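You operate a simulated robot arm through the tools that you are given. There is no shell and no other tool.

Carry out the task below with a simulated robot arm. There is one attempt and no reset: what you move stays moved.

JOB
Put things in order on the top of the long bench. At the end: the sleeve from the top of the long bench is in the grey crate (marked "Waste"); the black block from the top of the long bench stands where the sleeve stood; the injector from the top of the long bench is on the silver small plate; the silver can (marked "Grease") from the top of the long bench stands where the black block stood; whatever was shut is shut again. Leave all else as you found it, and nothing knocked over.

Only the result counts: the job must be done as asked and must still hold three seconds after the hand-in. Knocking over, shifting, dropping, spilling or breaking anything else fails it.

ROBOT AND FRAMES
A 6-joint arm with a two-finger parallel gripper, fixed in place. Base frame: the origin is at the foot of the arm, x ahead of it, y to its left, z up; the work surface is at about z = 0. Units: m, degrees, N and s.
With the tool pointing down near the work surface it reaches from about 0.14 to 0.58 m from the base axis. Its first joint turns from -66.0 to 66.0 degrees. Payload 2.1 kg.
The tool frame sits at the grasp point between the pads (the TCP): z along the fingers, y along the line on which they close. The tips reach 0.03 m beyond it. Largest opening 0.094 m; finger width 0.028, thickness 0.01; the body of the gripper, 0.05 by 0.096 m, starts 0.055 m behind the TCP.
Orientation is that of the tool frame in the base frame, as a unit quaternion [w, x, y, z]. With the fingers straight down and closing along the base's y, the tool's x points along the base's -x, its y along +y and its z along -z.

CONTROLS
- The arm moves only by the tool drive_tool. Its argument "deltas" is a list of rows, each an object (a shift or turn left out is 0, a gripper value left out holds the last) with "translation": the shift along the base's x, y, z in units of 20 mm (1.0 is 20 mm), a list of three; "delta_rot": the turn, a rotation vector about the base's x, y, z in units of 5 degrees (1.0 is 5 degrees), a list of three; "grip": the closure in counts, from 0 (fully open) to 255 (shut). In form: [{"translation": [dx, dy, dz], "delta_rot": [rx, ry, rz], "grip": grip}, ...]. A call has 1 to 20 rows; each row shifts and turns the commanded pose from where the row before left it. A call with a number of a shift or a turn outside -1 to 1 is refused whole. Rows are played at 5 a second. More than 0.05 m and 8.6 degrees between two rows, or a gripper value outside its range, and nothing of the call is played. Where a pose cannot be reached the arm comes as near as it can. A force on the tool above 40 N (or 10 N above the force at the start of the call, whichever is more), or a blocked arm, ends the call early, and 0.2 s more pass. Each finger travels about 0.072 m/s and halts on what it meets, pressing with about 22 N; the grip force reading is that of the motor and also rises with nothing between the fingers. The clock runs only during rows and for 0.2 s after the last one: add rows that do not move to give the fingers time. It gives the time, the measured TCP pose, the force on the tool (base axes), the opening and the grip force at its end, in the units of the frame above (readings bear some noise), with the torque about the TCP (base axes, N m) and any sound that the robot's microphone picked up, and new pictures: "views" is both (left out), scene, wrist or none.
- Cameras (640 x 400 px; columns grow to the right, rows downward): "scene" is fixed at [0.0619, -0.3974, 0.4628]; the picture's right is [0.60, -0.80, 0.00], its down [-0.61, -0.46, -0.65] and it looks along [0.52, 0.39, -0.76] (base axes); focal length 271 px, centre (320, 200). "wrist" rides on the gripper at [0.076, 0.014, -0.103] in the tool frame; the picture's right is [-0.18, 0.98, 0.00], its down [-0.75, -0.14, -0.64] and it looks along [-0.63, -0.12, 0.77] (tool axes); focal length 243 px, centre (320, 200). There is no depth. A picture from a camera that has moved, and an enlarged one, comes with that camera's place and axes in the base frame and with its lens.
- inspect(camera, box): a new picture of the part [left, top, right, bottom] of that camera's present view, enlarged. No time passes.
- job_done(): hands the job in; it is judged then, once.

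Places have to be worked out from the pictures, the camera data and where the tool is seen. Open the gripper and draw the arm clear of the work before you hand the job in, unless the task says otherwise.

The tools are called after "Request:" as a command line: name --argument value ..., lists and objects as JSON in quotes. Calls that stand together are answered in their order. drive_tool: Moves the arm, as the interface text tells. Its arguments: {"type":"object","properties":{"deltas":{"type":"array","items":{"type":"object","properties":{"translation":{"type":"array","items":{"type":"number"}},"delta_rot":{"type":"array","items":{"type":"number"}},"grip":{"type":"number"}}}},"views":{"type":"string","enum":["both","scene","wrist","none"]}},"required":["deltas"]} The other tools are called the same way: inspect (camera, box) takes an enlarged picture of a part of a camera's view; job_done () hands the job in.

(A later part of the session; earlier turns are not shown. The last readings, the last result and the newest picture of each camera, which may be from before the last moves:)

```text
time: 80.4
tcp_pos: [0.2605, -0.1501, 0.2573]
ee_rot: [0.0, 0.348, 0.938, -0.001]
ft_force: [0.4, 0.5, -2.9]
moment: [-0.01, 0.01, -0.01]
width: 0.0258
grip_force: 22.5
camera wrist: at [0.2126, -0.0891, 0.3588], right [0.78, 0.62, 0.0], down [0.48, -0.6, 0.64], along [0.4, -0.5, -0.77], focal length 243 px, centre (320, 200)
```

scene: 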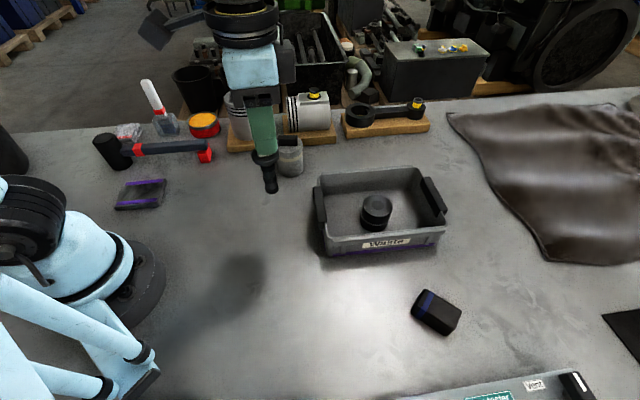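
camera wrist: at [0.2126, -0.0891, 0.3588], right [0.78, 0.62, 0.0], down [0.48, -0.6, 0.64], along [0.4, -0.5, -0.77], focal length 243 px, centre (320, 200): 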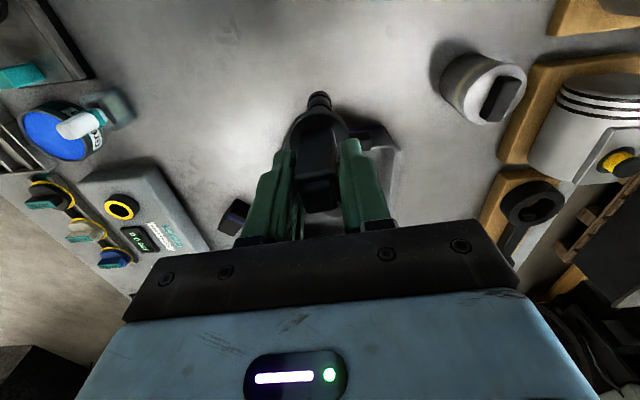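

The injector hangs securely and upright. I continue the arc to above the plate.

Request:
drive_tool --deltas '[{"translation": [-0.1, 1, 0]}, {"translation": [-0.1, 1, 0]}, {"translation": [-0.1, 1, 0]}, {"translation": [-0.1, 1, 0]}, {"translation": [-0.1, 1, 0]}, {"translation": [-0.1, 1, 0]}, {"translation": [-0.1, 1, 0]}, {"translation": [-0.1, 1, 0]}, {"translation": [-0.1, 1, 0]}, {"translation": [-0.1, 1, 0]}, {"translation": [-0.76, 1, 0]}, {"translation": [-0.76, 1, 0]}, {"translation": [-0.76, 1, 0]}, {"translation": [-0.76, 1, 0]}, {"translation": [-0.76, 1, 0]}, {"translation": [-0.76, 1, 0]}, {"translation": [0, 0, 0]}]'

Request:
inspect --camera "scene" --box '[80, 120, 240, 240]'

Request:
inspect --camera "scene" --box '[390, 270, 480, 350]'

```text
time: 84.0
tcp_pos: [0.1508, 0.1734, 0.2556]
ee_rot: [0.0, 0.348, 0.938, -0.001]
ft_force: [-0.4, -0.6, -3.0]
moment: [-0.03, 0.01, 0.03]
width: 0.0262
grip_force: 22.3
camera wrist: at [0.1013, 0.2332, 0.3588], right [0.78, 0.62, 0.0], down [0.48, -0.6, 0.64], along [0.4, -0.5, -0.77], focal length 243 px, centre (320, 200)
```

scene: 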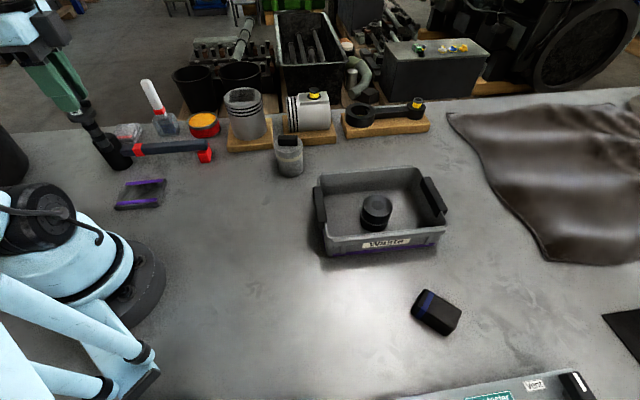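
wrist: 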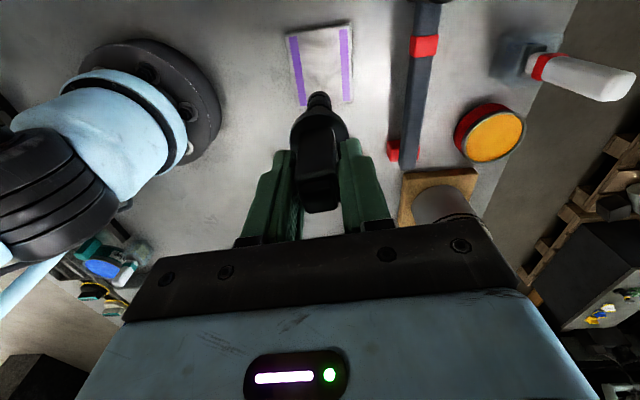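

```text
3.33 times, centred on (160, 180) of scene
camera zoom: at [0.0619, -0.3973, 0.4628], right [0.6, -0.8, 0.0], down [-0.61, -0.46, -0.65], along [0.52, 0.39, -0.76], focal length 905 px, centre (853, 267)
```

zoom: 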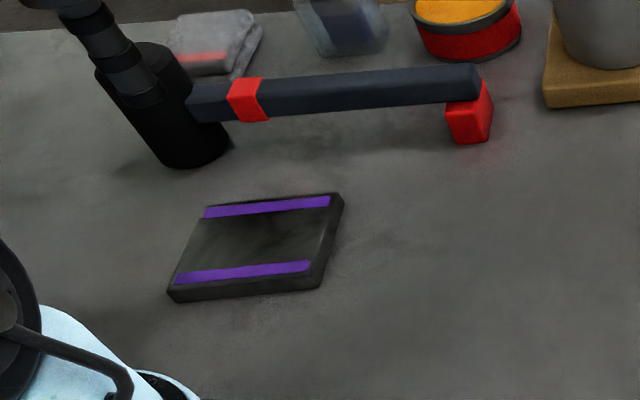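

```text
5.00 times, centred on (435, 310) of scene
camera zoom: at [0.0619, -0.3973, 0.4628], right [0.6, -0.8, 0.0], down [-0.61, -0.46, -0.65], along [0.52, 0.39, -0.76], focal length 1357 px, centre (-255, -350)
```

zoom: 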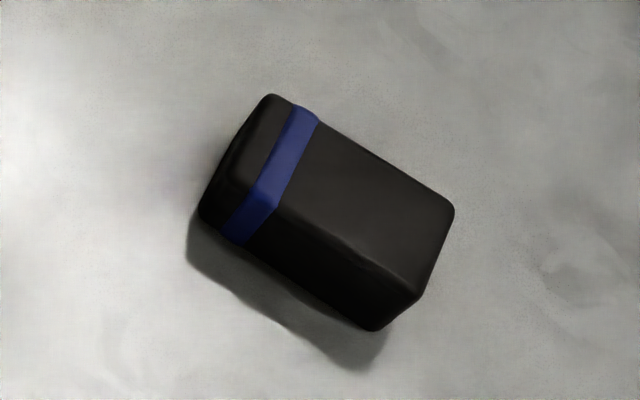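

Request:
inspect --camera "wrist" --box '[250, 0, 410, 150]'

```text
2.67 times, centred on (330, 75) of wrist
camera zoom: at [0.1013, 0.2332, 0.3588], right [0.78, 0.62, 0.0], down [0.48, -0.6, 0.64], along [0.4, -0.5, -0.77], focal length 647 px, centre (293, 533)
```

zoom: 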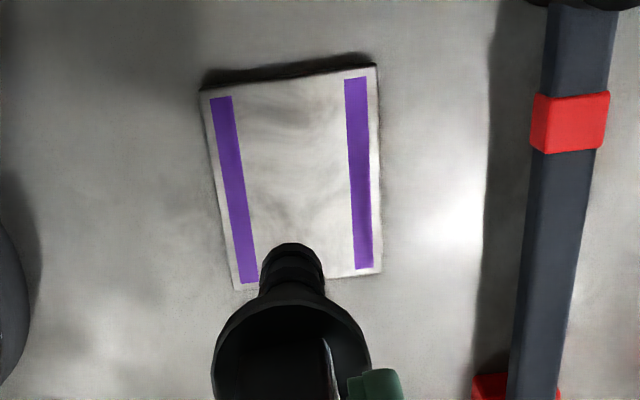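

The plate's corners put its centre at (0.149, 0.177) from the wrist and (0.151, 0.171) from the scene, so I aim for (0.150, 0.175). I lower the injector to about 10 mm above the plate.

Request:
drive_tool --deltas '[{"translation": [0, 0.1, -1]}, {"translation": [0, 0, -1]}, {"translation": [0, 0, -1]}, {"translation": [0, 0, -1]}, {"translation": [0, 0, -1]}, {"translation": [0, 0, -0.4]}, {"translation": [0, 0, 0]}]'

Request:
inspect --camera "scene" --box '[60, 90, 220, 240]'

Request:
inspect --camera "wrist" --box '[230, 20, 410, 200]'

```text
time: 85.6
tcp_pos: [0.1497, 0.1718, 0.1466]
ee_rot: [0.0, 0.348, 0.937, 0.0]
ft_force: [0.4, 0.8, -3.4]
moment: [-0.03, 0.01, 0.0]
width: 0.0259
grip_force: 21.4
camera wrist: at [0.1017, 0.2325, 0.2497], right [0.78, 0.62, 0.0], down [0.48, -0.6, 0.64], along [0.4, -0.5, -0.77], focal length 243 px, centre (320, 200)
```

scene: 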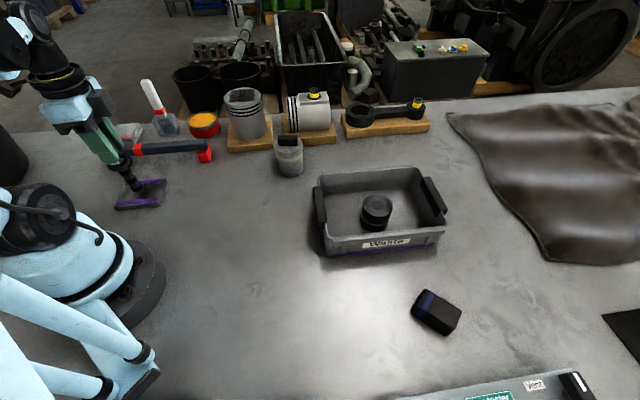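
wrist: 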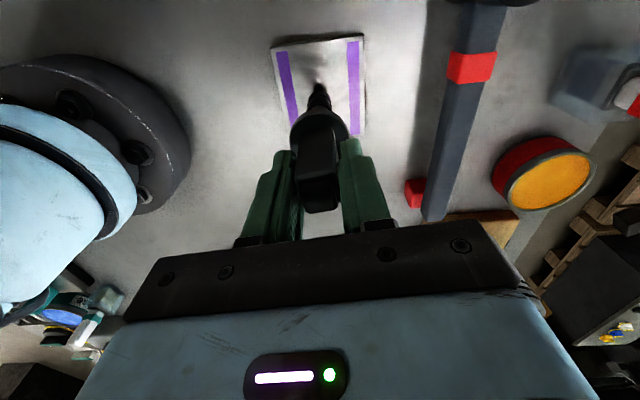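

```text
2.67 times, centred on (140, 165) of scene
camera zoom: at [0.0619, -0.3974, 0.4628], right [0.6, -0.8, 0.0], down [-0.61, -0.46, -0.65], along [0.52, 0.39, -0.76], focal length 724 px, centre (800, 293)
```

zoom: 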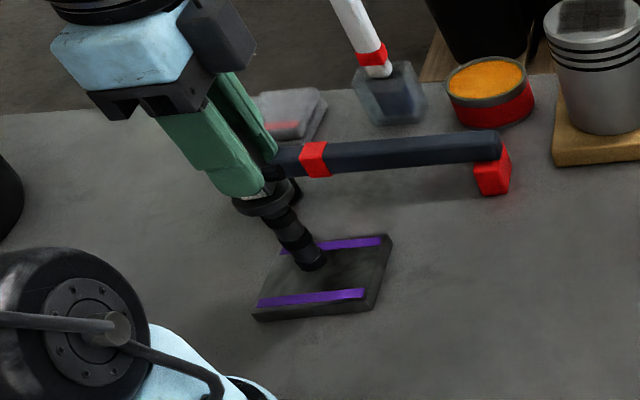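

```text
2.22 times, centred on (320, 110) of wrist
camera zoom: at [0.1017, 0.2325, 0.2497], right [0.78, 0.62, 0.0], down [0.48, -0.6, 0.64], along [0.4, -0.5, -0.77], focal length 539 px, centre (320, 400)
```

zoom: 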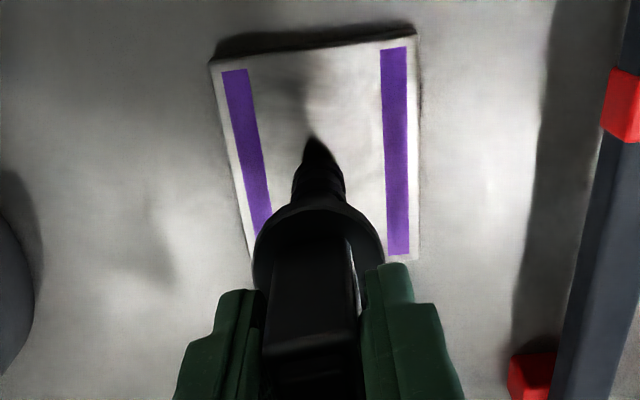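

The injector's foot is over the middle of the plate in both views. I go down in small steps until it touches.

Request:
drive_tool --deltas '[{"translation": [0, 0, -0.1]}, {"translation": [0, 0, -0.1]}, {"translation": [0, 0, -0.1]}, {"translation": [0, 0, -0.05]}, {"translation": [0, 0, 0]}]' --views "none"

```text
time: 86.8
tcp_pos: [0.1498, 0.1724, 0.1408]
ee_rot: [-0.001, 0.347, 0.938, -0.001]
ft_force: [0.1, -0.3, -2.9]
moment: [0.02, -0.01, 0.03]
width: 0.0261
grip_force: 22.1
```

Request:
drive_tool --deltas '[{"translation": [0, 0, -0.05]}, {"translation": [0, 0, -0.05]}, {"translation": [0, 0, -0.05]}, {"translation": [0, 0, 0]}]' --views "none"

```text
time: 87.8
tcp_pos: [0.1495, 0.1714, 0.1394]
ee_rot: [0.0, 0.348, 0.937, -0.001]
ft_force: [-0.5, 0.5, -3.9]
moment: [-0.01, -0.03, 0.03]
width: 0.026
grip_force: 21.9
```

Still free, with the weight reading at about -3 N. I continue in 1 mm steps.

Request:
drive_tool --deltas '[{"translation": [0, 0, -0.05]}, {"translation": [0, 0, -0.05]}, {"translation": [0, 0, -0.05]}, {"translation": [0, 0, 0]}]' --views "none"

```text
time: 88.8
tcp_pos: [0.1501, 0.1715, 0.1375]
ee_rot: [0.0, 0.348, 0.938, -0.001]
ft_force: [-0.1, 0.1, -3.3]
moment: [-0.02, -0.02, 0.0]
width: 0.0259
grip_force: 21.9
```

Request:
drive_tool --deltas '[{"translation": [0, 0, -0.05]}, {"translation": [0, 0, -0.05]}, {"translation": [0, 0, 0]}]' --views "none"

```text
time: 89.6
tcp_pos: [0.1514, 0.1721, 0.1351]
ee_rot: [0.0, 0.348, 0.938, -0.001]
ft_force: [-0.5, 0.1, -3.5]
moment: [0.03, 0.01, -0.02]
width: 0.0262
grip_force: 21.7
```

Request:
drive_tool --deltas '[{"translation": [0, 0, -0.05]}, {"translation": [0, 0, -0.05]}, {"translation": [0, 0, 0]}]'

Request:
inspect --camera "scene" --box '[90, 130, 190, 220]'

```text
time: 90.4
tcp_pos: [0.1504, 0.1727, 0.1322]
ee_rot: [0.0, 0.348, 0.937, -0.001]
ft_force: [-1.9, -0.2, 15.9]
moment: [0.13, 0.21, 0.02]
width: 0.0262
grip_force: 21.7
camera wrist: at [0.102, 0.2324, 0.2349], right [0.78, 0.62, 0.0], down [0.48, -0.6, 0.64], along [0.4, -0.5, -0.77], focal length 243 px, centre (320, 200)
```

scene: 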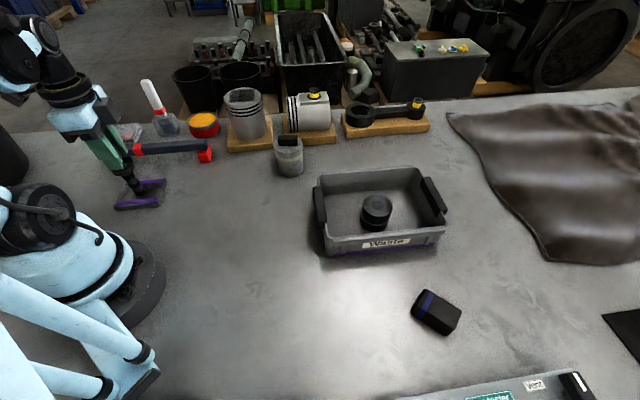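
wrist: 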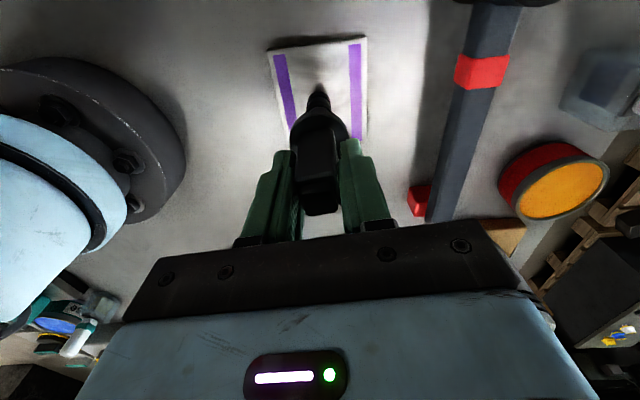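

```text
4.44 times, centred on (140, 175) of scene
camera zoom: at [0.0619, -0.3974, 0.4628], right [0.6, -0.8, 0.0], down [-0.61, -0.46, -0.65], along [0.52, 0.39, -0.76], focal length 1206 px, centre (1120, 311)
```

zoom: 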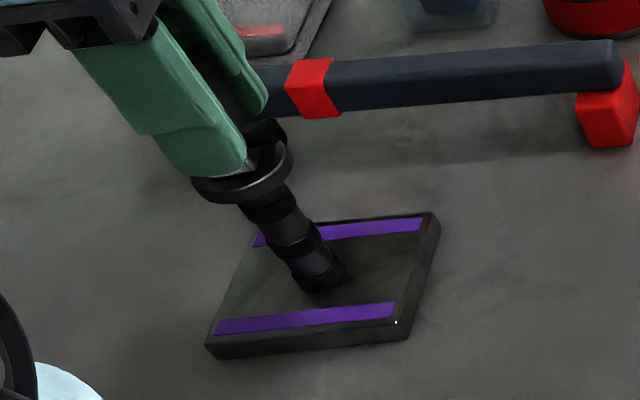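

Contact at 16 N, with the foot on the middle of the plate. I ease off the pressure, then open slowly and evenly.

Request:
drive_tool --deltas '[{"translation": [0, 0, 0.04]}, {"translation": [0, 0, 0]}, {"translation": [0, 0, 0]}]' --views "none"

```text
time: 91.2
tcp_pos: [0.1509, 0.1719, 0.1319]
ee_rot: [-0.001, 0.35, 0.937, 0.0]
ft_force: [0.2, -0.1, -3.3]
moment: [0.01, 0.02, 0.01]
width: 0.0261
grip_force: 21.4
```

Request:
drive_tool --deltas '[{"translation": [0, 0, -0.02]}, {"translation": [0, 0, 0]}, {"grip": 175}, {"grip": 165}, {"grip": 150}, {"grip": 130}, {"grip": 110}, {"grip": 90}, {"grip": 80}, {"grip": 80}]'

Request:
inspect --camera "scene" --box '[90, 110, 190, 220]'

Request:
inspect --camera "wrist" --box '[230, 20, 410, 240]'

```text
time: 93.4
tcp_pos: [0.1496, 0.1713, 0.1324]
ee_rot: [0.0, 0.348, 0.938, -0.001]
ft_force: [0.0, -0.5, 0.0]
moment: [0.0, 0.01, 0.02]
width: 0.0646
grip_force: 0.1
camera wrist: at [0.1016, 0.2323, 0.2349], right [0.78, 0.62, 0.0], down [0.48, -0.6, 0.64], along [0.4, -0.5, -0.77], focal length 243 px, centre (320, 200)
```

scene: 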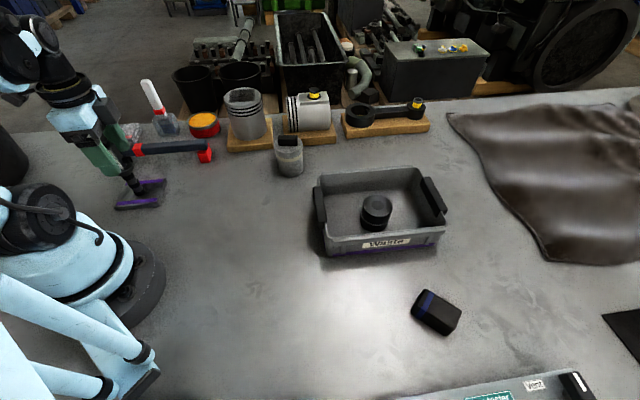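
wrist: 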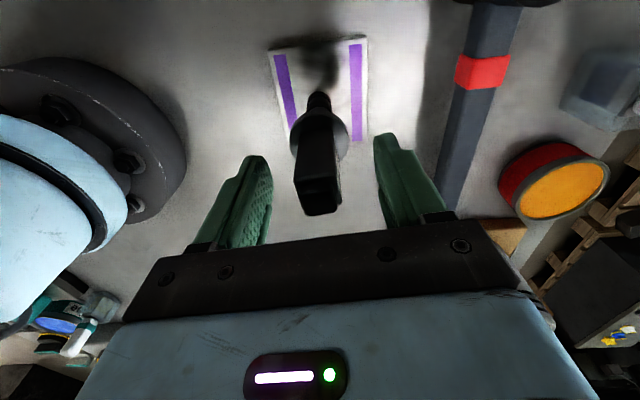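

```text
3.64 times, centred on (140, 165) of scene
camera zoom: at [0.0619, -0.3974, 0.4628], right [0.6, -0.8, 0.0], down [-0.61, -0.46, -0.65], along [0.52, 0.39, -0.76], focal length 987 px, centre (974, 327)
```

zoom: 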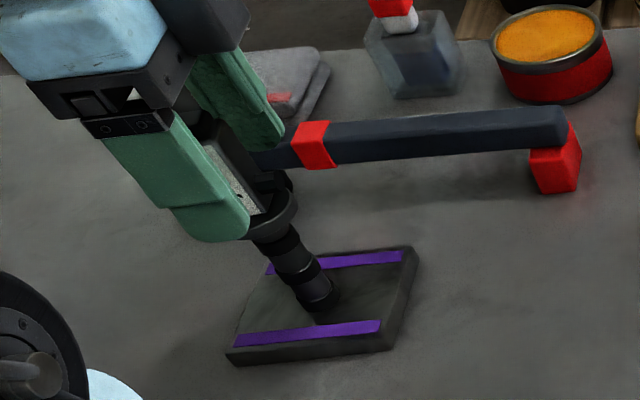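

```text
1.82 times, centred on (320, 130) of wrist
camera zoom: at [0.1016, 0.2323, 0.2349], right [0.78, 0.62, 0.0], down [0.48, -0.6, 0.64], along [0.4, -0.5, -0.77], focal length 441 px, centre (320, 327)
```

zoom: 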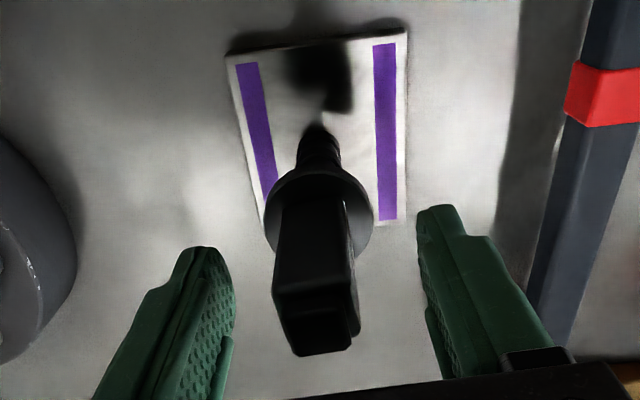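

The injector stands free and upright on the plate. I retreat straight up and go to look at the grease can at closer range.

Request:
drive_tool --deltas '[{"translation": [0, 0, 0.3]}, {"translation": [0, 0, 0.7]}, {"translation": [0, 0, 1]}, {"translation": [0, 0, 1]}, {"translation": [0, 0, 1]}, {"translation": [0, 0, 1]}, {"translation": [0, 0, 1]}, {"translation": [0, 0, 1]}, {"translation": [0, 0, 1]}, {"translation": [0.6, -1, 0], "delta_rot": [0, 0, 0.82], "grip": 0}, {"translation": [0.6, -1, 0], "delta_rot": [0, 0, 0.82]}, {"translation": [0.6, -1, 0], "delta_rot": [0, 0, 0.82]}, {"translation": [0.6, -1, 0], "delta_rot": [0, 0, 0.82]}, {"translation": [0.6, -1, 0], "delta_rot": [0, 0, 0.82]}, {"translation": [0.6, -1, 0], "delta_rot": [0, 0, 0.82]}, {"translation": [0.6, -1, 0], "delta_rot": [0, 0, 0.82]}, {"translation": [0.6, -1, 0], "delta_rot": [0, 0, 0.82]}, {"translation": [0.6, -1, 0], "delta_rot": [0, 0, 0.82]}, {"translation": [0.6, -1, 0], "delta_rot": [0, 0, 0.82]}]'

Request:
inspect --camera "scene" --box '[90, 110, 190, 220]'

```text
time: 97.4
tcp_pos: [0.2704, -0.029, 0.2935]
ee_rot: [0.0, -0.004, 1.0, -0.001]
ft_force: [0.1, 0.5, -0.8]
moment: [0.0, -0.02, 0.01]
width: 0.0941
grip_force: 0.0
camera wrist: at [0.1938, -0.0152, 0.3949], right [0.18, 0.98, 0.0], down [0.75, -0.14, 0.64], along [0.63, -0.12, -0.77], focal length 243 px, centre (320, 200)
```

scene: 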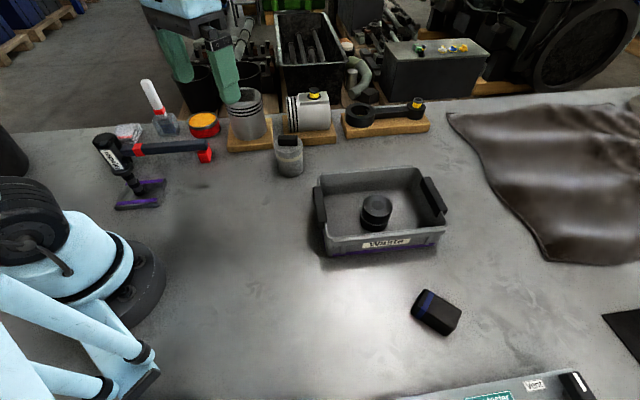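
wrist: 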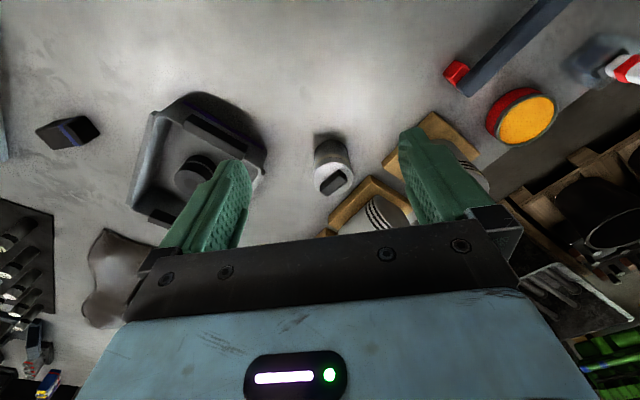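

```text
3.64 times, centred on (140, 165) of scene
camera zoom: at [0.0619, -0.3973, 0.4628], right [0.6, -0.8, 0.0], down [-0.61, -0.46, -0.65], along [0.52, 0.39, -0.76], focal length 987 px, centre (974, 327)
```

zoom: 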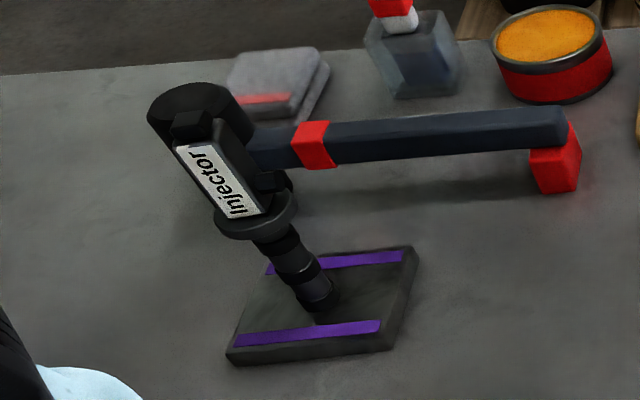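

The injector stands upright on the plate on its own. I lower over the empty bench area here to get a side-on look at the can and see where its lid begins.

Request:
drive_tool --deltas '[{"translation": [0.2, -0.3, -1]}, {"translation": [0.2, -0.3, -1]}, {"translation": [0, 0, -1]}, {"translation": [0, 0, -1]}, {"translation": [0, 0, -1]}, {"translation": [0, 0, -1]}, {"translation": [0, 0, -1]}, {"translation": [0, 0, -1]}, {"translation": [0, 0, 0]}]'

Request:
inspect --camera "wrist" --box '[240, 100, 420, 240]'

Request:
inspect --camera "scene" --box '[250, 110, 330, 190]'

```text
time: 99.4
tcp_pos: [0.2787, -0.0425, 0.1339]
ee_rot: [0.0, -0.003, 1.0, -0.001]
ft_force: [0.0, 0.3, -0.4]
moment: [0.0, 0.05, -0.02]
width: 0.0941
grip_force: 0.0
camera wrist: at [0.202, -0.0278, 0.2371], right [0.18, 0.98, 0.0], down [0.75, -0.14, 0.64], along [0.63, -0.12, -0.77], focal length 243 px, centre (320, 200)
```

scene: 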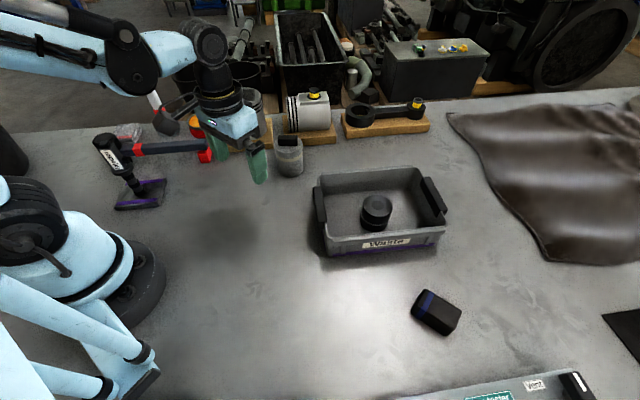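
wrist: 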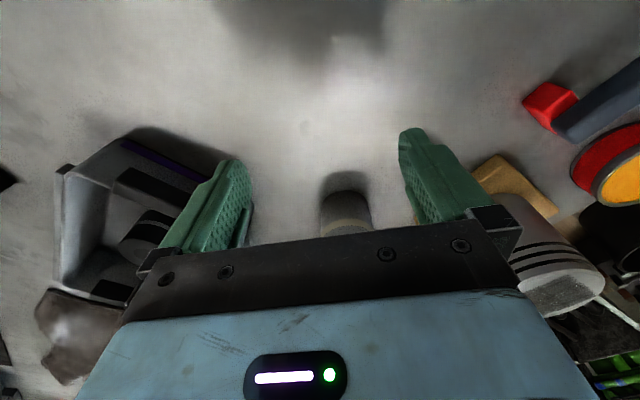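

```text
2.86 times, centred on (330, 170) of wrist
camera zoom: at [0.202, -0.0278, 0.2371], right [0.18, 0.98, 0.0], down [0.75, -0.14, 0.64], along [0.63, -0.12, -0.77], focal length 693 px, centre (291, 286)
```

zoom: 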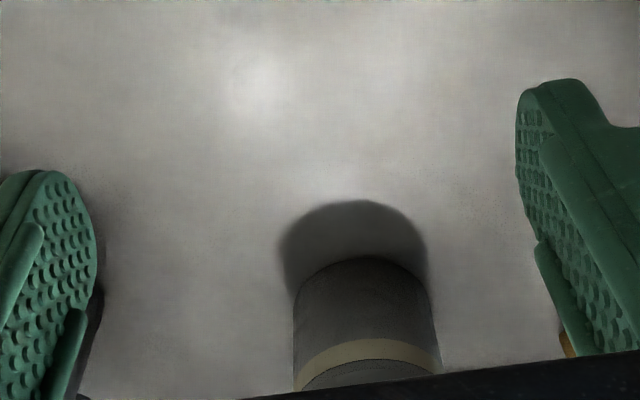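

```text
5.00 times, centred on (290, 150) of scene
camera zoom: at [0.0619, -0.3974, 0.4628], right [0.6, -0.8, 0.0], down [-0.61, -0.46, -0.65], along [0.52, 0.39, -0.76], focal length 1357 px, centre (470, 450)
```

zoom: 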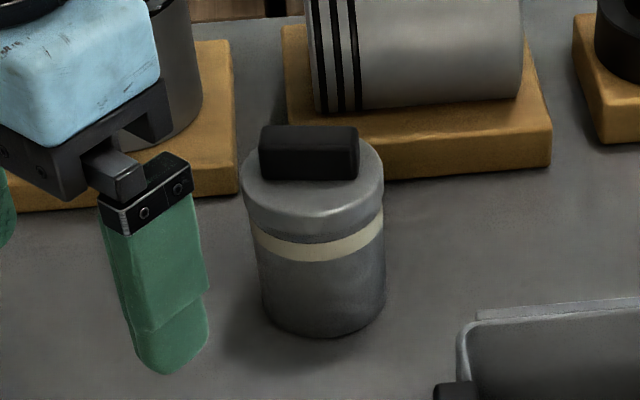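

The can's lid is about 2 mm wider all round than its body, so a top grasp may bear on the lid rather than the body; I'll check this with a tiny lift. First I rise and move over the can, near (0.416, -0.039), for a precise look.

Request:
drive_tool --deltas '[{"translation": [0, 0, 1]}, {"translation": [0, 0, 1]}, {"translation": [0, 0, 1]}, {"translation": [0.9, 0, 0]}, {"translation": [1, 0, 0]}, {"translation": [1, 0.05, 0]}, {"translation": [1, 0.05, 0]}, {"translation": [1, 0.05, 0]}, {"translation": [1, 0.05, 0]}, {"translation": [0.9, 0, 0]}, {"translation": [0, 0, 0]}]'

Request:
inspect --camera "wrist" --box '[230, 40, 410, 220]'

```text
time: 101.8
tcp_pos: [0.415, -0.0364, 0.1918]
ee_rot: [0.0, -0.003, 1.0, -0.001]
ft_force: [-0.6, 0.0, 0.8]
moment: [0.01, 0.0, -0.01]
width: 0.0939
grip_force: 0.0
camera wrist: at [0.339, -0.0222, 0.2937], right [0.18, 0.98, 0.0], down [0.75, -0.14, 0.64], along [0.63, -0.12, -0.77], focal length 243 px, centre (320, 200)
```

scene: 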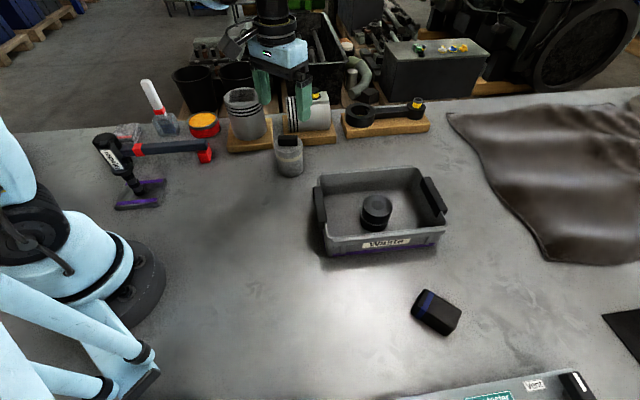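
wrist: 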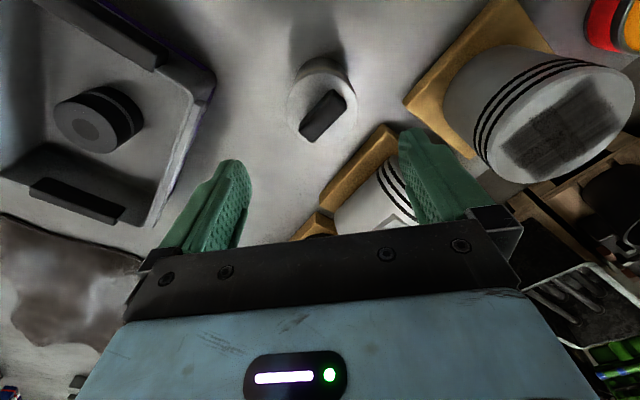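

```text
2.22 times, centred on (320, 130) of wrist
camera zoom: at [0.339, -0.0222, 0.2937], right [0.18, 0.98, 0.0], down [0.75, -0.14, 0.64], along [0.63, -0.12, -0.77], focal length 539 px, centre (320, 356)
```

zoom: 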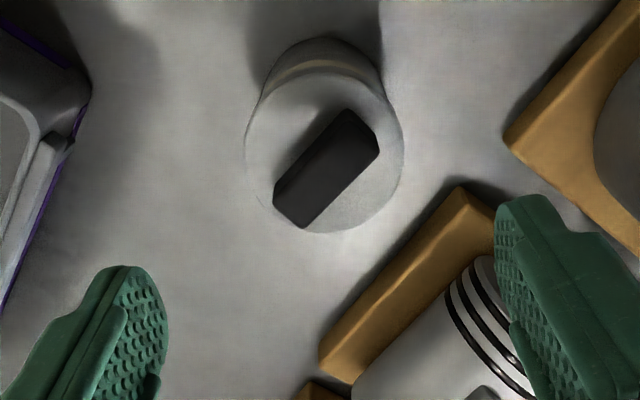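

The lid centre is at (0.4155, -0.035), right under the TCP, and the handle top is at about 0.09. I descend with the fingers straddling the can, keeping the palm above the handle.

Request:
drive_tool --deltas '[{"translation": [0, 0, -1]}, {"translation": [0, 0, -1]}, {"translation": [0, 0, -1]}, {"translation": [0, 0, -1]}, {"translation": [0, 0, -1]}, {"translation": [0, 0, -1]}, {"translation": [0, 0, -0.5]}, {"translation": [0, 0, 0]}]'

Request:
inspect --camera "wrist" --box '[230, 60, 410, 250]'

Request:
inspect --camera "scene" --box '[240, 90, 340, 190]'

```text
time: 103.6
tcp_pos: [0.4141, -0.0376, 0.0628]
ee_rot: [0.0, -0.003, 1.0, -0.001]
ft_force: [0.0, 0.3, 0.8]
moment: [-0.01, 0.0, 0.0]
width: 0.0941
grip_force: 0.0
camera wrist: at [0.3375, -0.0231, 0.1641], right [0.18, 0.98, 0.0], down [0.75, -0.14, 0.64], along [0.63, -0.12, -0.77], focal length 243 px, centre (320, 200)
```

scene: 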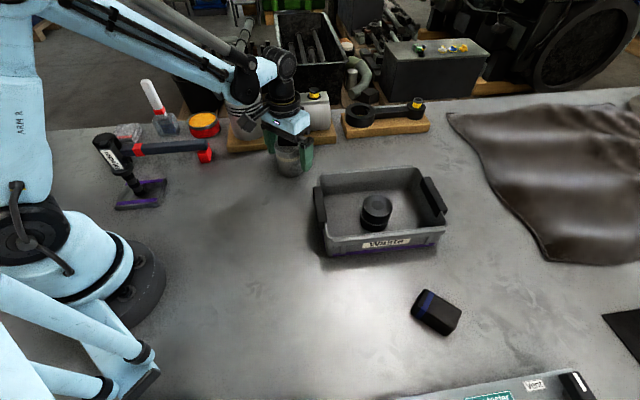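
wrist: 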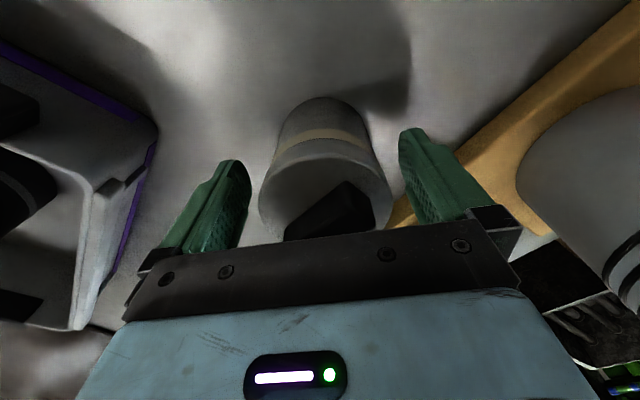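

```text
2.11 times, centred on (320, 155) of wrist
camera zoom: at [0.3375, -0.0231, 0.1641], right [0.18, 0.98, 0.0], down [0.75, -0.14, 0.64], along [0.63, -0.12, -0.77], focal length 511 px, centre (320, 295)
```

zoom: 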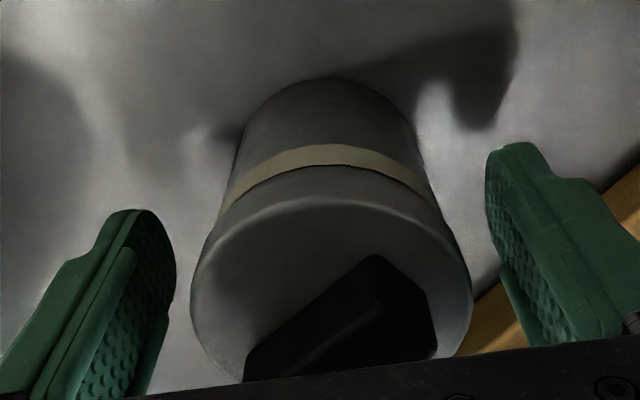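

```text
4.00 times, centred on (290, 140) of scene
camera zoom: at [0.0619, -0.3974, 0.4628], right [0.6, -0.8, 0.0], down [-0.61, -0.46, -0.65], along [0.52, 0.39, -0.76], focal length 1086 px, centre (440, 440)
```

zoom: 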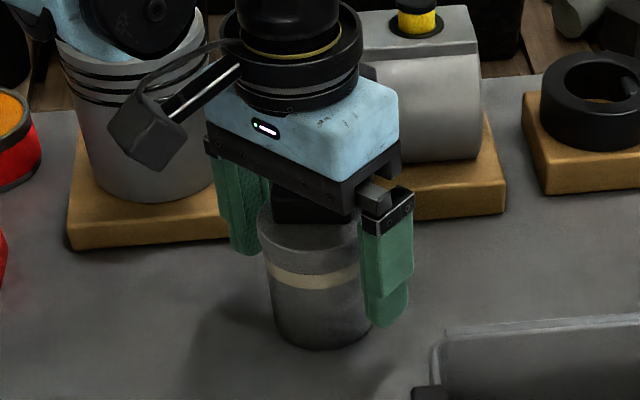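

The lid top is at z ≈ 0.076 and the can axis about 2.5 mm towards +y of the TCP. I correct that, go down to z = 0.05 and close gently to read the width.

Request:
drive_tool --deltas '[{"translation": [0, 0.12, -0.3]}, {"translation": [0, 0, -0.35]}, {"translation": [0, 0, 0]}, {"grip": 50}, {"grip": 70}, {"grip": 90}, {"grip": 120}, {"grip": 180}, {"grip": 255}, {"grip": 255}]'

Request:
inspect --camera "scene" --box '[240, 90, 340, 190]'

Request:
inspect --camera "wrist" --box '[230, 60, 410, 250]'

```text
time: 105.8
tcp_pos: [0.4139, -0.0349, 0.0502]
ee_rot: [0.0, -0.002, 1.0, 0.0]
ft_force: [-0.4, -1.3, 0.9]
moment: [0.05, 0.02, 0.0]
width: 0.0646
grip_force: 22.2
heard: snap
camera wrist: at [0.3379, -0.0215, 0.1514], right [0.18, 0.98, 0.0], down [0.75, -0.14, 0.64], along [0.63, -0.12, -0.77], focal length 243 px, centre (320, 200)
```

scene: 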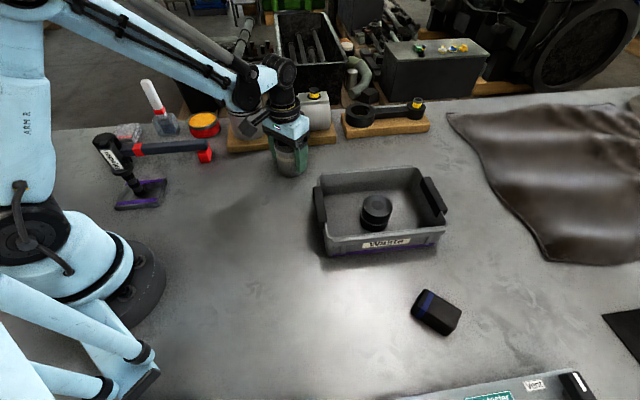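
wrist: 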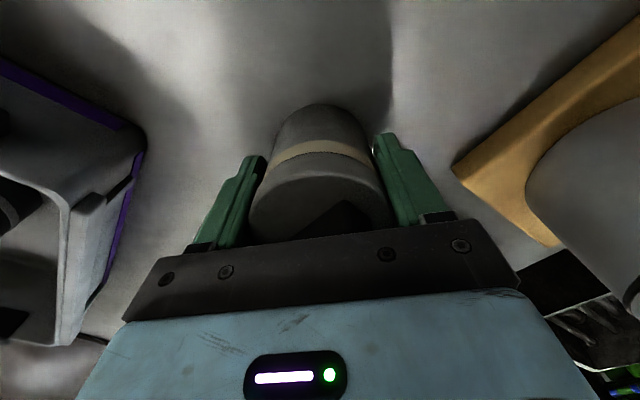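

```text
4.00 times, centred on (290, 140) of scene
camera zoom: at [0.0619, -0.3974, 0.4628], right [0.6, -0.8, 0.0], down [-0.61, -0.46, -0.65], along [0.52, 0.39, -0.76], focal length 1086 px, centre (440, 440)
```

zoom: 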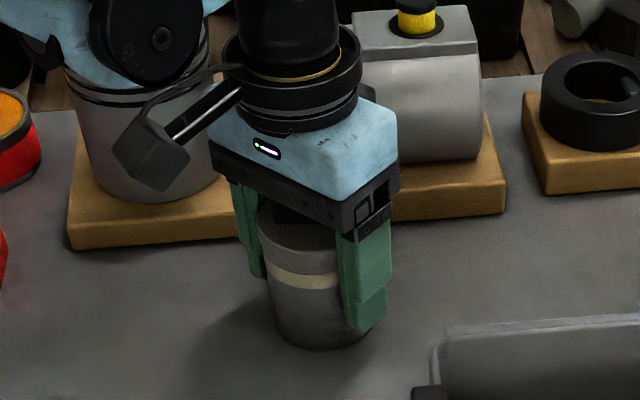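

```text
2.11 times, centred on (320, 155) of wrist
camera zoom: at [0.3379, -0.0215, 0.1514], right [0.18, 0.98, 0.0], down [0.75, -0.14, 0.64], along [0.63, -0.12, -0.77], focal length 511 px, centre (320, 295)
```

zoom: 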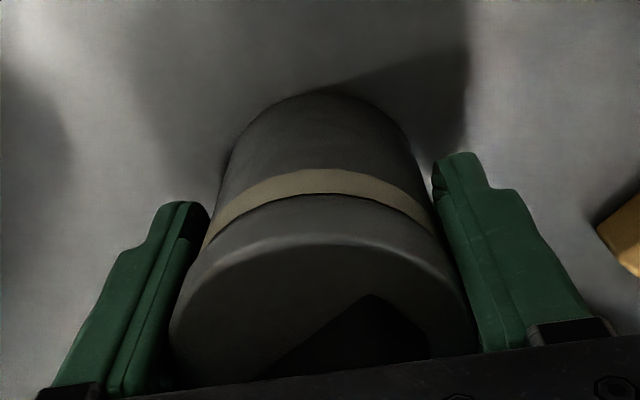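

The microphone heard a "snap" as I squeezed the lid rim, so the lid may be a snap-fit that has just come loose. I won't lift; I open the fingers and look at the lid's seating first.

Request:
drive_tool --deltas '[{"grip": 70}, {"grip": 50}, {"grip": 20}, {"grip": 0}, {"translation": [0, 0, 0]}]'

Request:
inspect --camera "scene" --box '[250, 110, 330, 190]'

Request:
inspect --camera "wrist" --box '[230, 60, 410, 250]'

```text
time: 107.0
tcp_pos: [0.415, -0.036, 0.0492]
ee_rot: [-0.001, -0.002, 1.0, 0.0]
ft_force: [-0.1, -0.7, 0.0]
moment: [0.02, 0.0, 0.04]
width: 0.094
grip_force: 0.0
heard: snap
camera wrist: at [0.3379, -0.0215, 0.1514], right [0.18, 0.98, 0.0], down [0.75, -0.14, 0.64], along [0.63, -0.12, -0.77], focal length 243 px, centre (320, 200)
```

scene: 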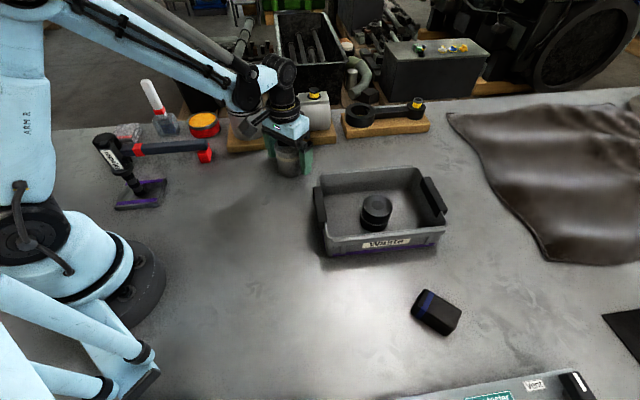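
wrist: 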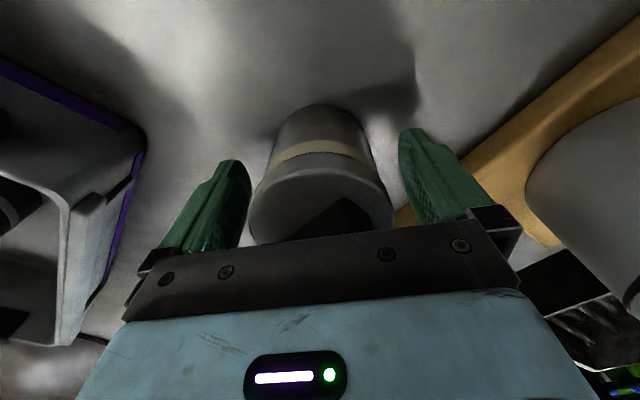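

```text
5.00 times, centred on (290, 150) of scene
camera zoom: at [0.0619, -0.3974, 0.4628], right [0.6, -0.8, 0.0], down [-0.61, -0.46, -0.65], along [0.52, 0.39, -0.76], focal length 1357 px, centre (470, 450)
```

zoom: 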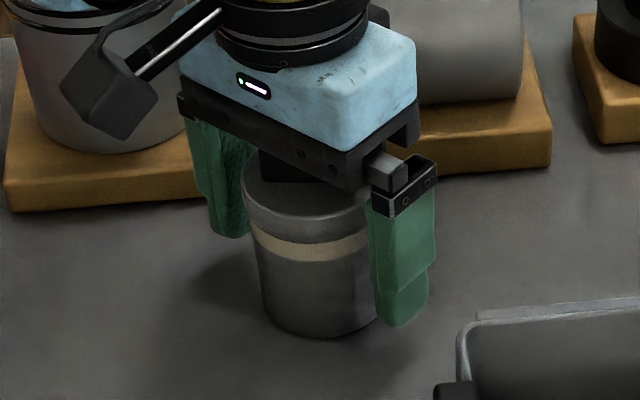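

```text
2.11 times, centred on (320, 155) of wrist
camera zoom: at [0.3379, -0.0215, 0.1514], right [0.18, 0.98, 0.0], down [0.75, -0.14, 0.64], along [0.63, -0.12, -0.77], focal length 511 px, centre (320, 295)
```

zoom: 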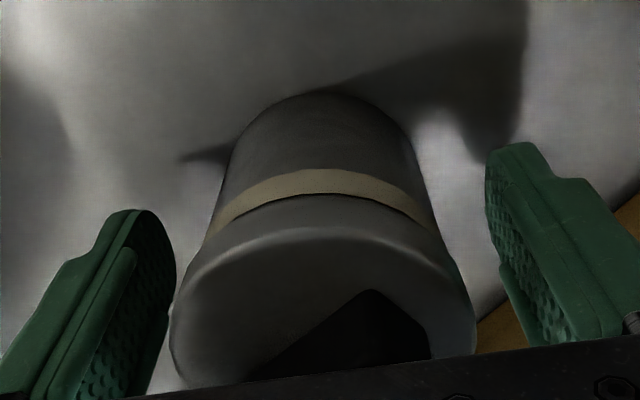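

A second "snap" came on release: squeezing the lid unlatches it, and it clicked back when I let go. So I must hold the can by its body, under the lid; I'll come in tilted about 50° from the -y side. First I go straight up and look at the lid.

Request:
drive_tool --deltas '[{"translation": [0, 0, 0.5]}, {"translation": [0, 0, 1]}, {"translation": [0, 0, 1]}, {"translation": [0, 0, 1]}, {"translation": [0, 0, 1]}, {"translation": [0, 0, 1]}, {"translation": [0, 0, 1]}, {"translation": [0, 0, 1]}, {"translation": [0, 0, 1]}, {"translation": [0, 0, 1]}, {"translation": [0, 0, 1]}, {"translation": [0, 0, 0.5]}, {"translation": [0, 0, 0]}]'

Request:
inspect --camera "scene" --box '[250, 110, 330, 190]'

Request:
inspect --camera "wrist" --box '[250, 20, 390, 160]'

```text
time: 109.8
tcp_pos: [0.4142, -0.0343, 0.269]
ee_rot: [0.0, -0.002, 1.0, -0.001]
ft_force: [-0.6, 0.1, 0.0]
moment: [-0.01, -0.03, -0.01]
width: 0.0938
grip_force: 0.1
camera wrist: at [0.3377, -0.0195, 0.3716], right [0.18, 0.98, 0.0], down [0.75, -0.14, 0.64], along [0.63, -0.12, -0.77], focal length 243 px, centre (320, 200)
```

scene: 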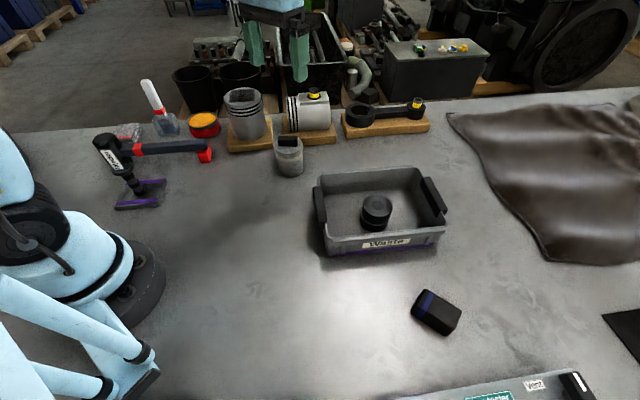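
wrist: 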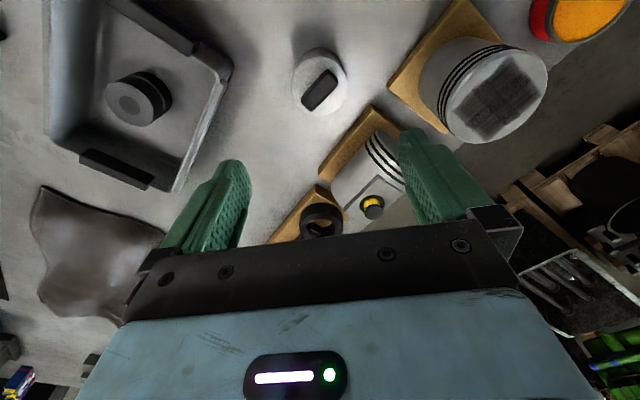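

```text
5.00 times, centred on (290, 150) of scene
camera zoom: at [0.0619, -0.3974, 0.4628], right [0.6, -0.8, 0.0], down [-0.61, -0.46, -0.65], along [0.52, 0.39, -0.76], focal length 1357 px, centre (470, 450)
```

zoom: 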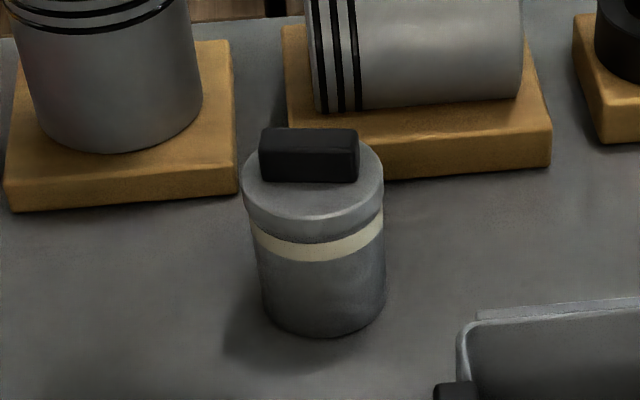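

```text
2.86 times, centred on (320, 90) of wrist
camera zoom: at [0.3377, -0.0195, 0.3716], right [0.18, 0.98, 0.0], down [0.75, -0.14, 0.64], along [0.63, -0.12, -0.77], focal length 693 px, centre (320, 514)
```

zoom: 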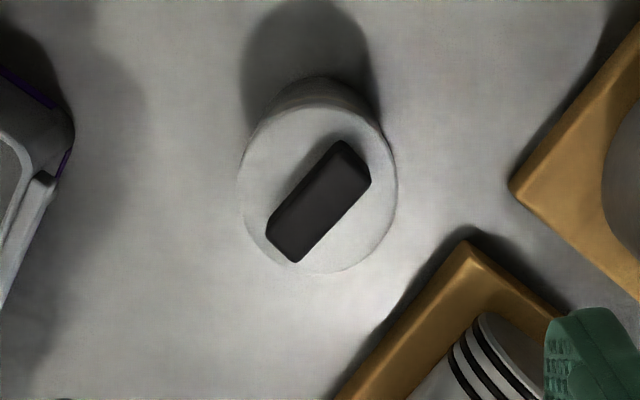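

The can and lid look exactly as before, so the lid is seated. Now I turn to yaw -90° while moving up and back over the open area.

Request:
drive_tool --deltas '[{"translation": [0, -0.3, 0.2], "delta_rot": [0, 0, -1]}, {"translation": [0, -0.3, 0.2], "delta_rot": [0, 0, -1]}, {"translation": [0, -0.3, 0.2], "delta_rot": [0, 0, -1]}, {"translation": [0, -0.3, 0.2], "delta_rot": [0, 0, -1]}, {"translation": [0, -0.3, 0.2], "delta_rot": [0, 0, -1]}, {"translation": [0, -0.3, 0.2], "delta_rot": [0, 0, -1]}, {"translation": [0, -0.3, 0.2], "delta_rot": [0, 0, -1]}, {"translation": [0, -0.3, 0.1], "delta_rot": [0, 0, -1]}, {"translation": [0, -0.3, 0], "delta_rot": [0, 0, -1]}, {"translation": [0, -0.3, 0], "delta_rot": [0, 0, -1]}, {"translation": [0, -0.3, 0], "delta_rot": [0, 0, -1]}, {"translation": [0, -0.3, 0], "delta_rot": [0, 0, -1]}, {"translation": [0, -0.3, 0], "delta_rot": [0, 0, -1]}, {"translation": [0, -0.3, 0], "delta_rot": [0, 0, -1]}, {"translation": [0, -0.2, 0], "delta_rot": [0, 0, -1]}, {"translation": [0, 0, 0], "delta_rot": [0, 0, -1]}, {"translation": [0, 0, 0], "delta_rot": [0, 0, -1]}, {"translation": [0, 0, 0], "delta_rot": [0, 0, -1]}, {"translation": [0, 0, 0]}]' --views "scene"

```text
time: 113.8
tcp_pos: [0.4145, -0.121, 0.2999]
ee_rot: [-0.001, 0.706, 0.708, 0.0]
ft_force: [0.2, 0.3, -0.4]
moment: [0.01, 0.02, -0.02]
width: 0.0937
grip_force: 0.1
```

scene: 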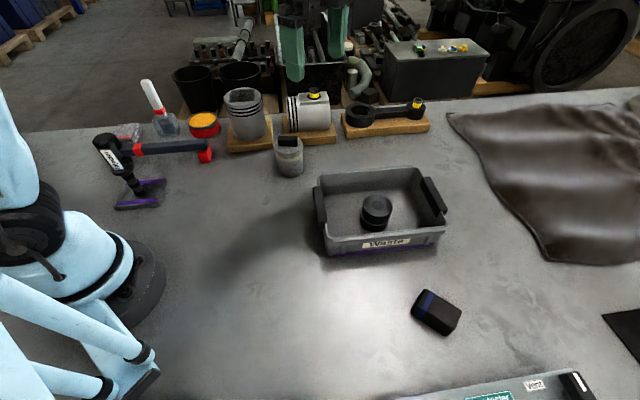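

Yaw -90° is reached at a safe height of z = 0.30. Now I tilt the tool about the base x axis in stages, watching that the arm follows.

Request:
drive_tool --deltas '[{"delta_rot": [1, 0, 0]}, {"delta_rot": [1, 0, 0]}, {"delta_rot": [1, 0, 0]}, {"delta_rot": [1, 0, 0]}, {"delta_rot": [1, 0, 0]}, {"translation": [0, 0, 0]}]'

```text
time: 115.2
tcp_pos: [0.4139, -0.1234, 0.3]
ee_rot: [-0.153, 0.689, 0.691, 0.155]
ft_force: [0.0, -0.1, 0.0]
moment: [-0.01, 0.01, 0.01]
width: 0.094
grip_force: 0.0
camera wrist: at [0.4277, -0.0968, 0.4238], right [0.98, -0.16, -0.08], down [-0.14, -0.96, 0.26], along [-0.12, -0.25, -0.96], focal length 243 px, centre (320, 200)
```

scene: 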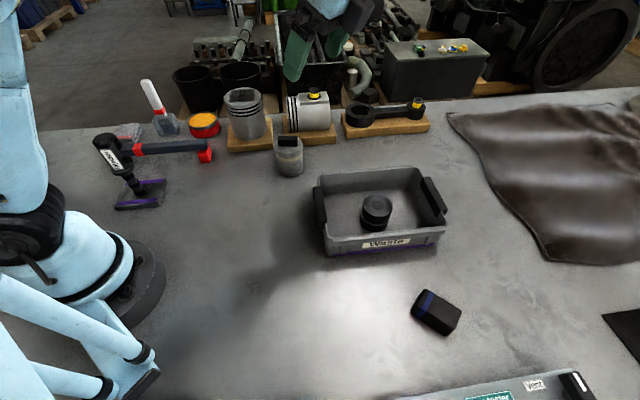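
wrist: 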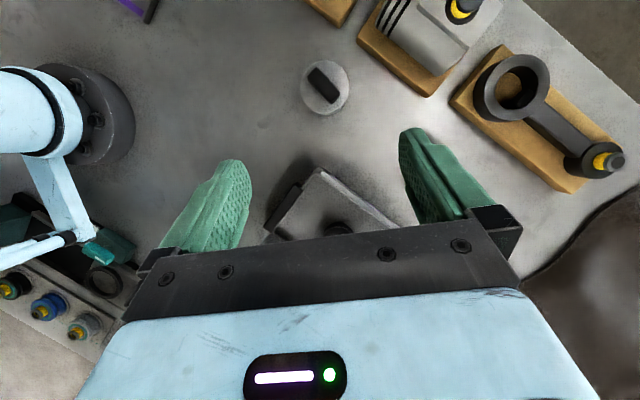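

The 25° tilt tracks well. I tilt the remaining 25°.

Request:
drive_tool --deltas '[{"delta_rot": [1, 0, 0]}, {"delta_rot": [1, 0, 0]}, {"delta_rot": [1, 0, 0]}, {"delta_rot": [1, 0, 0]}, {"delta_rot": [1, 0, 0]}, {"translation": [0, 0, 0]}]'

```text
time: 116.6
tcp_pos: [0.4139, -0.1221, 0.2985]
ee_rot: [-0.298, 0.64, 0.642, 0.3]
ft_force: [-0.1, -0.4, -0.5]
moment: [0.0, -0.03, 0.02]
width: 0.0942
grip_force: 0.0
camera wrist: at [0.4277, -0.1515, 0.4235], right [0.98, -0.11, -0.14], down [-0.14, -0.98, -0.17], along [-0.12, 0.18, -0.98], focal length 243 px, centre (320, 200)
```

scene: 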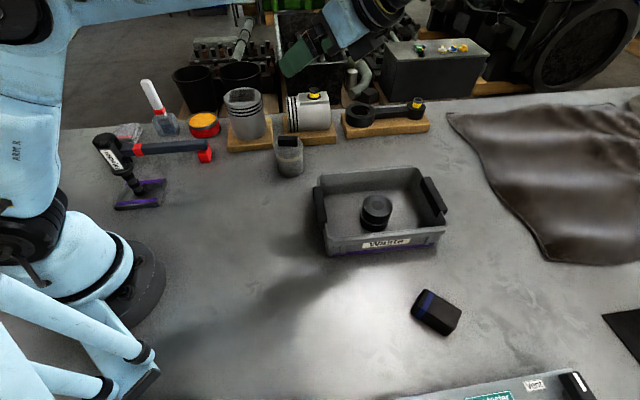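
wrist: 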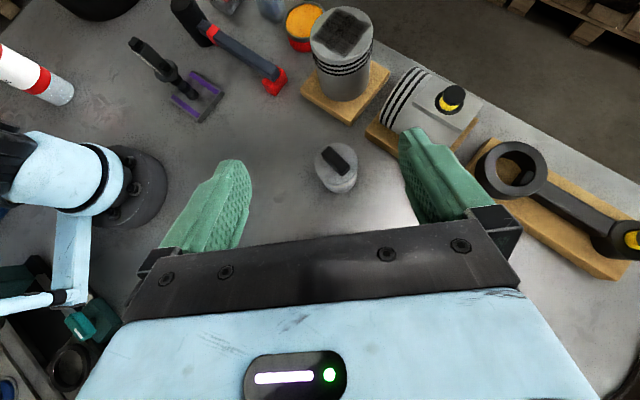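

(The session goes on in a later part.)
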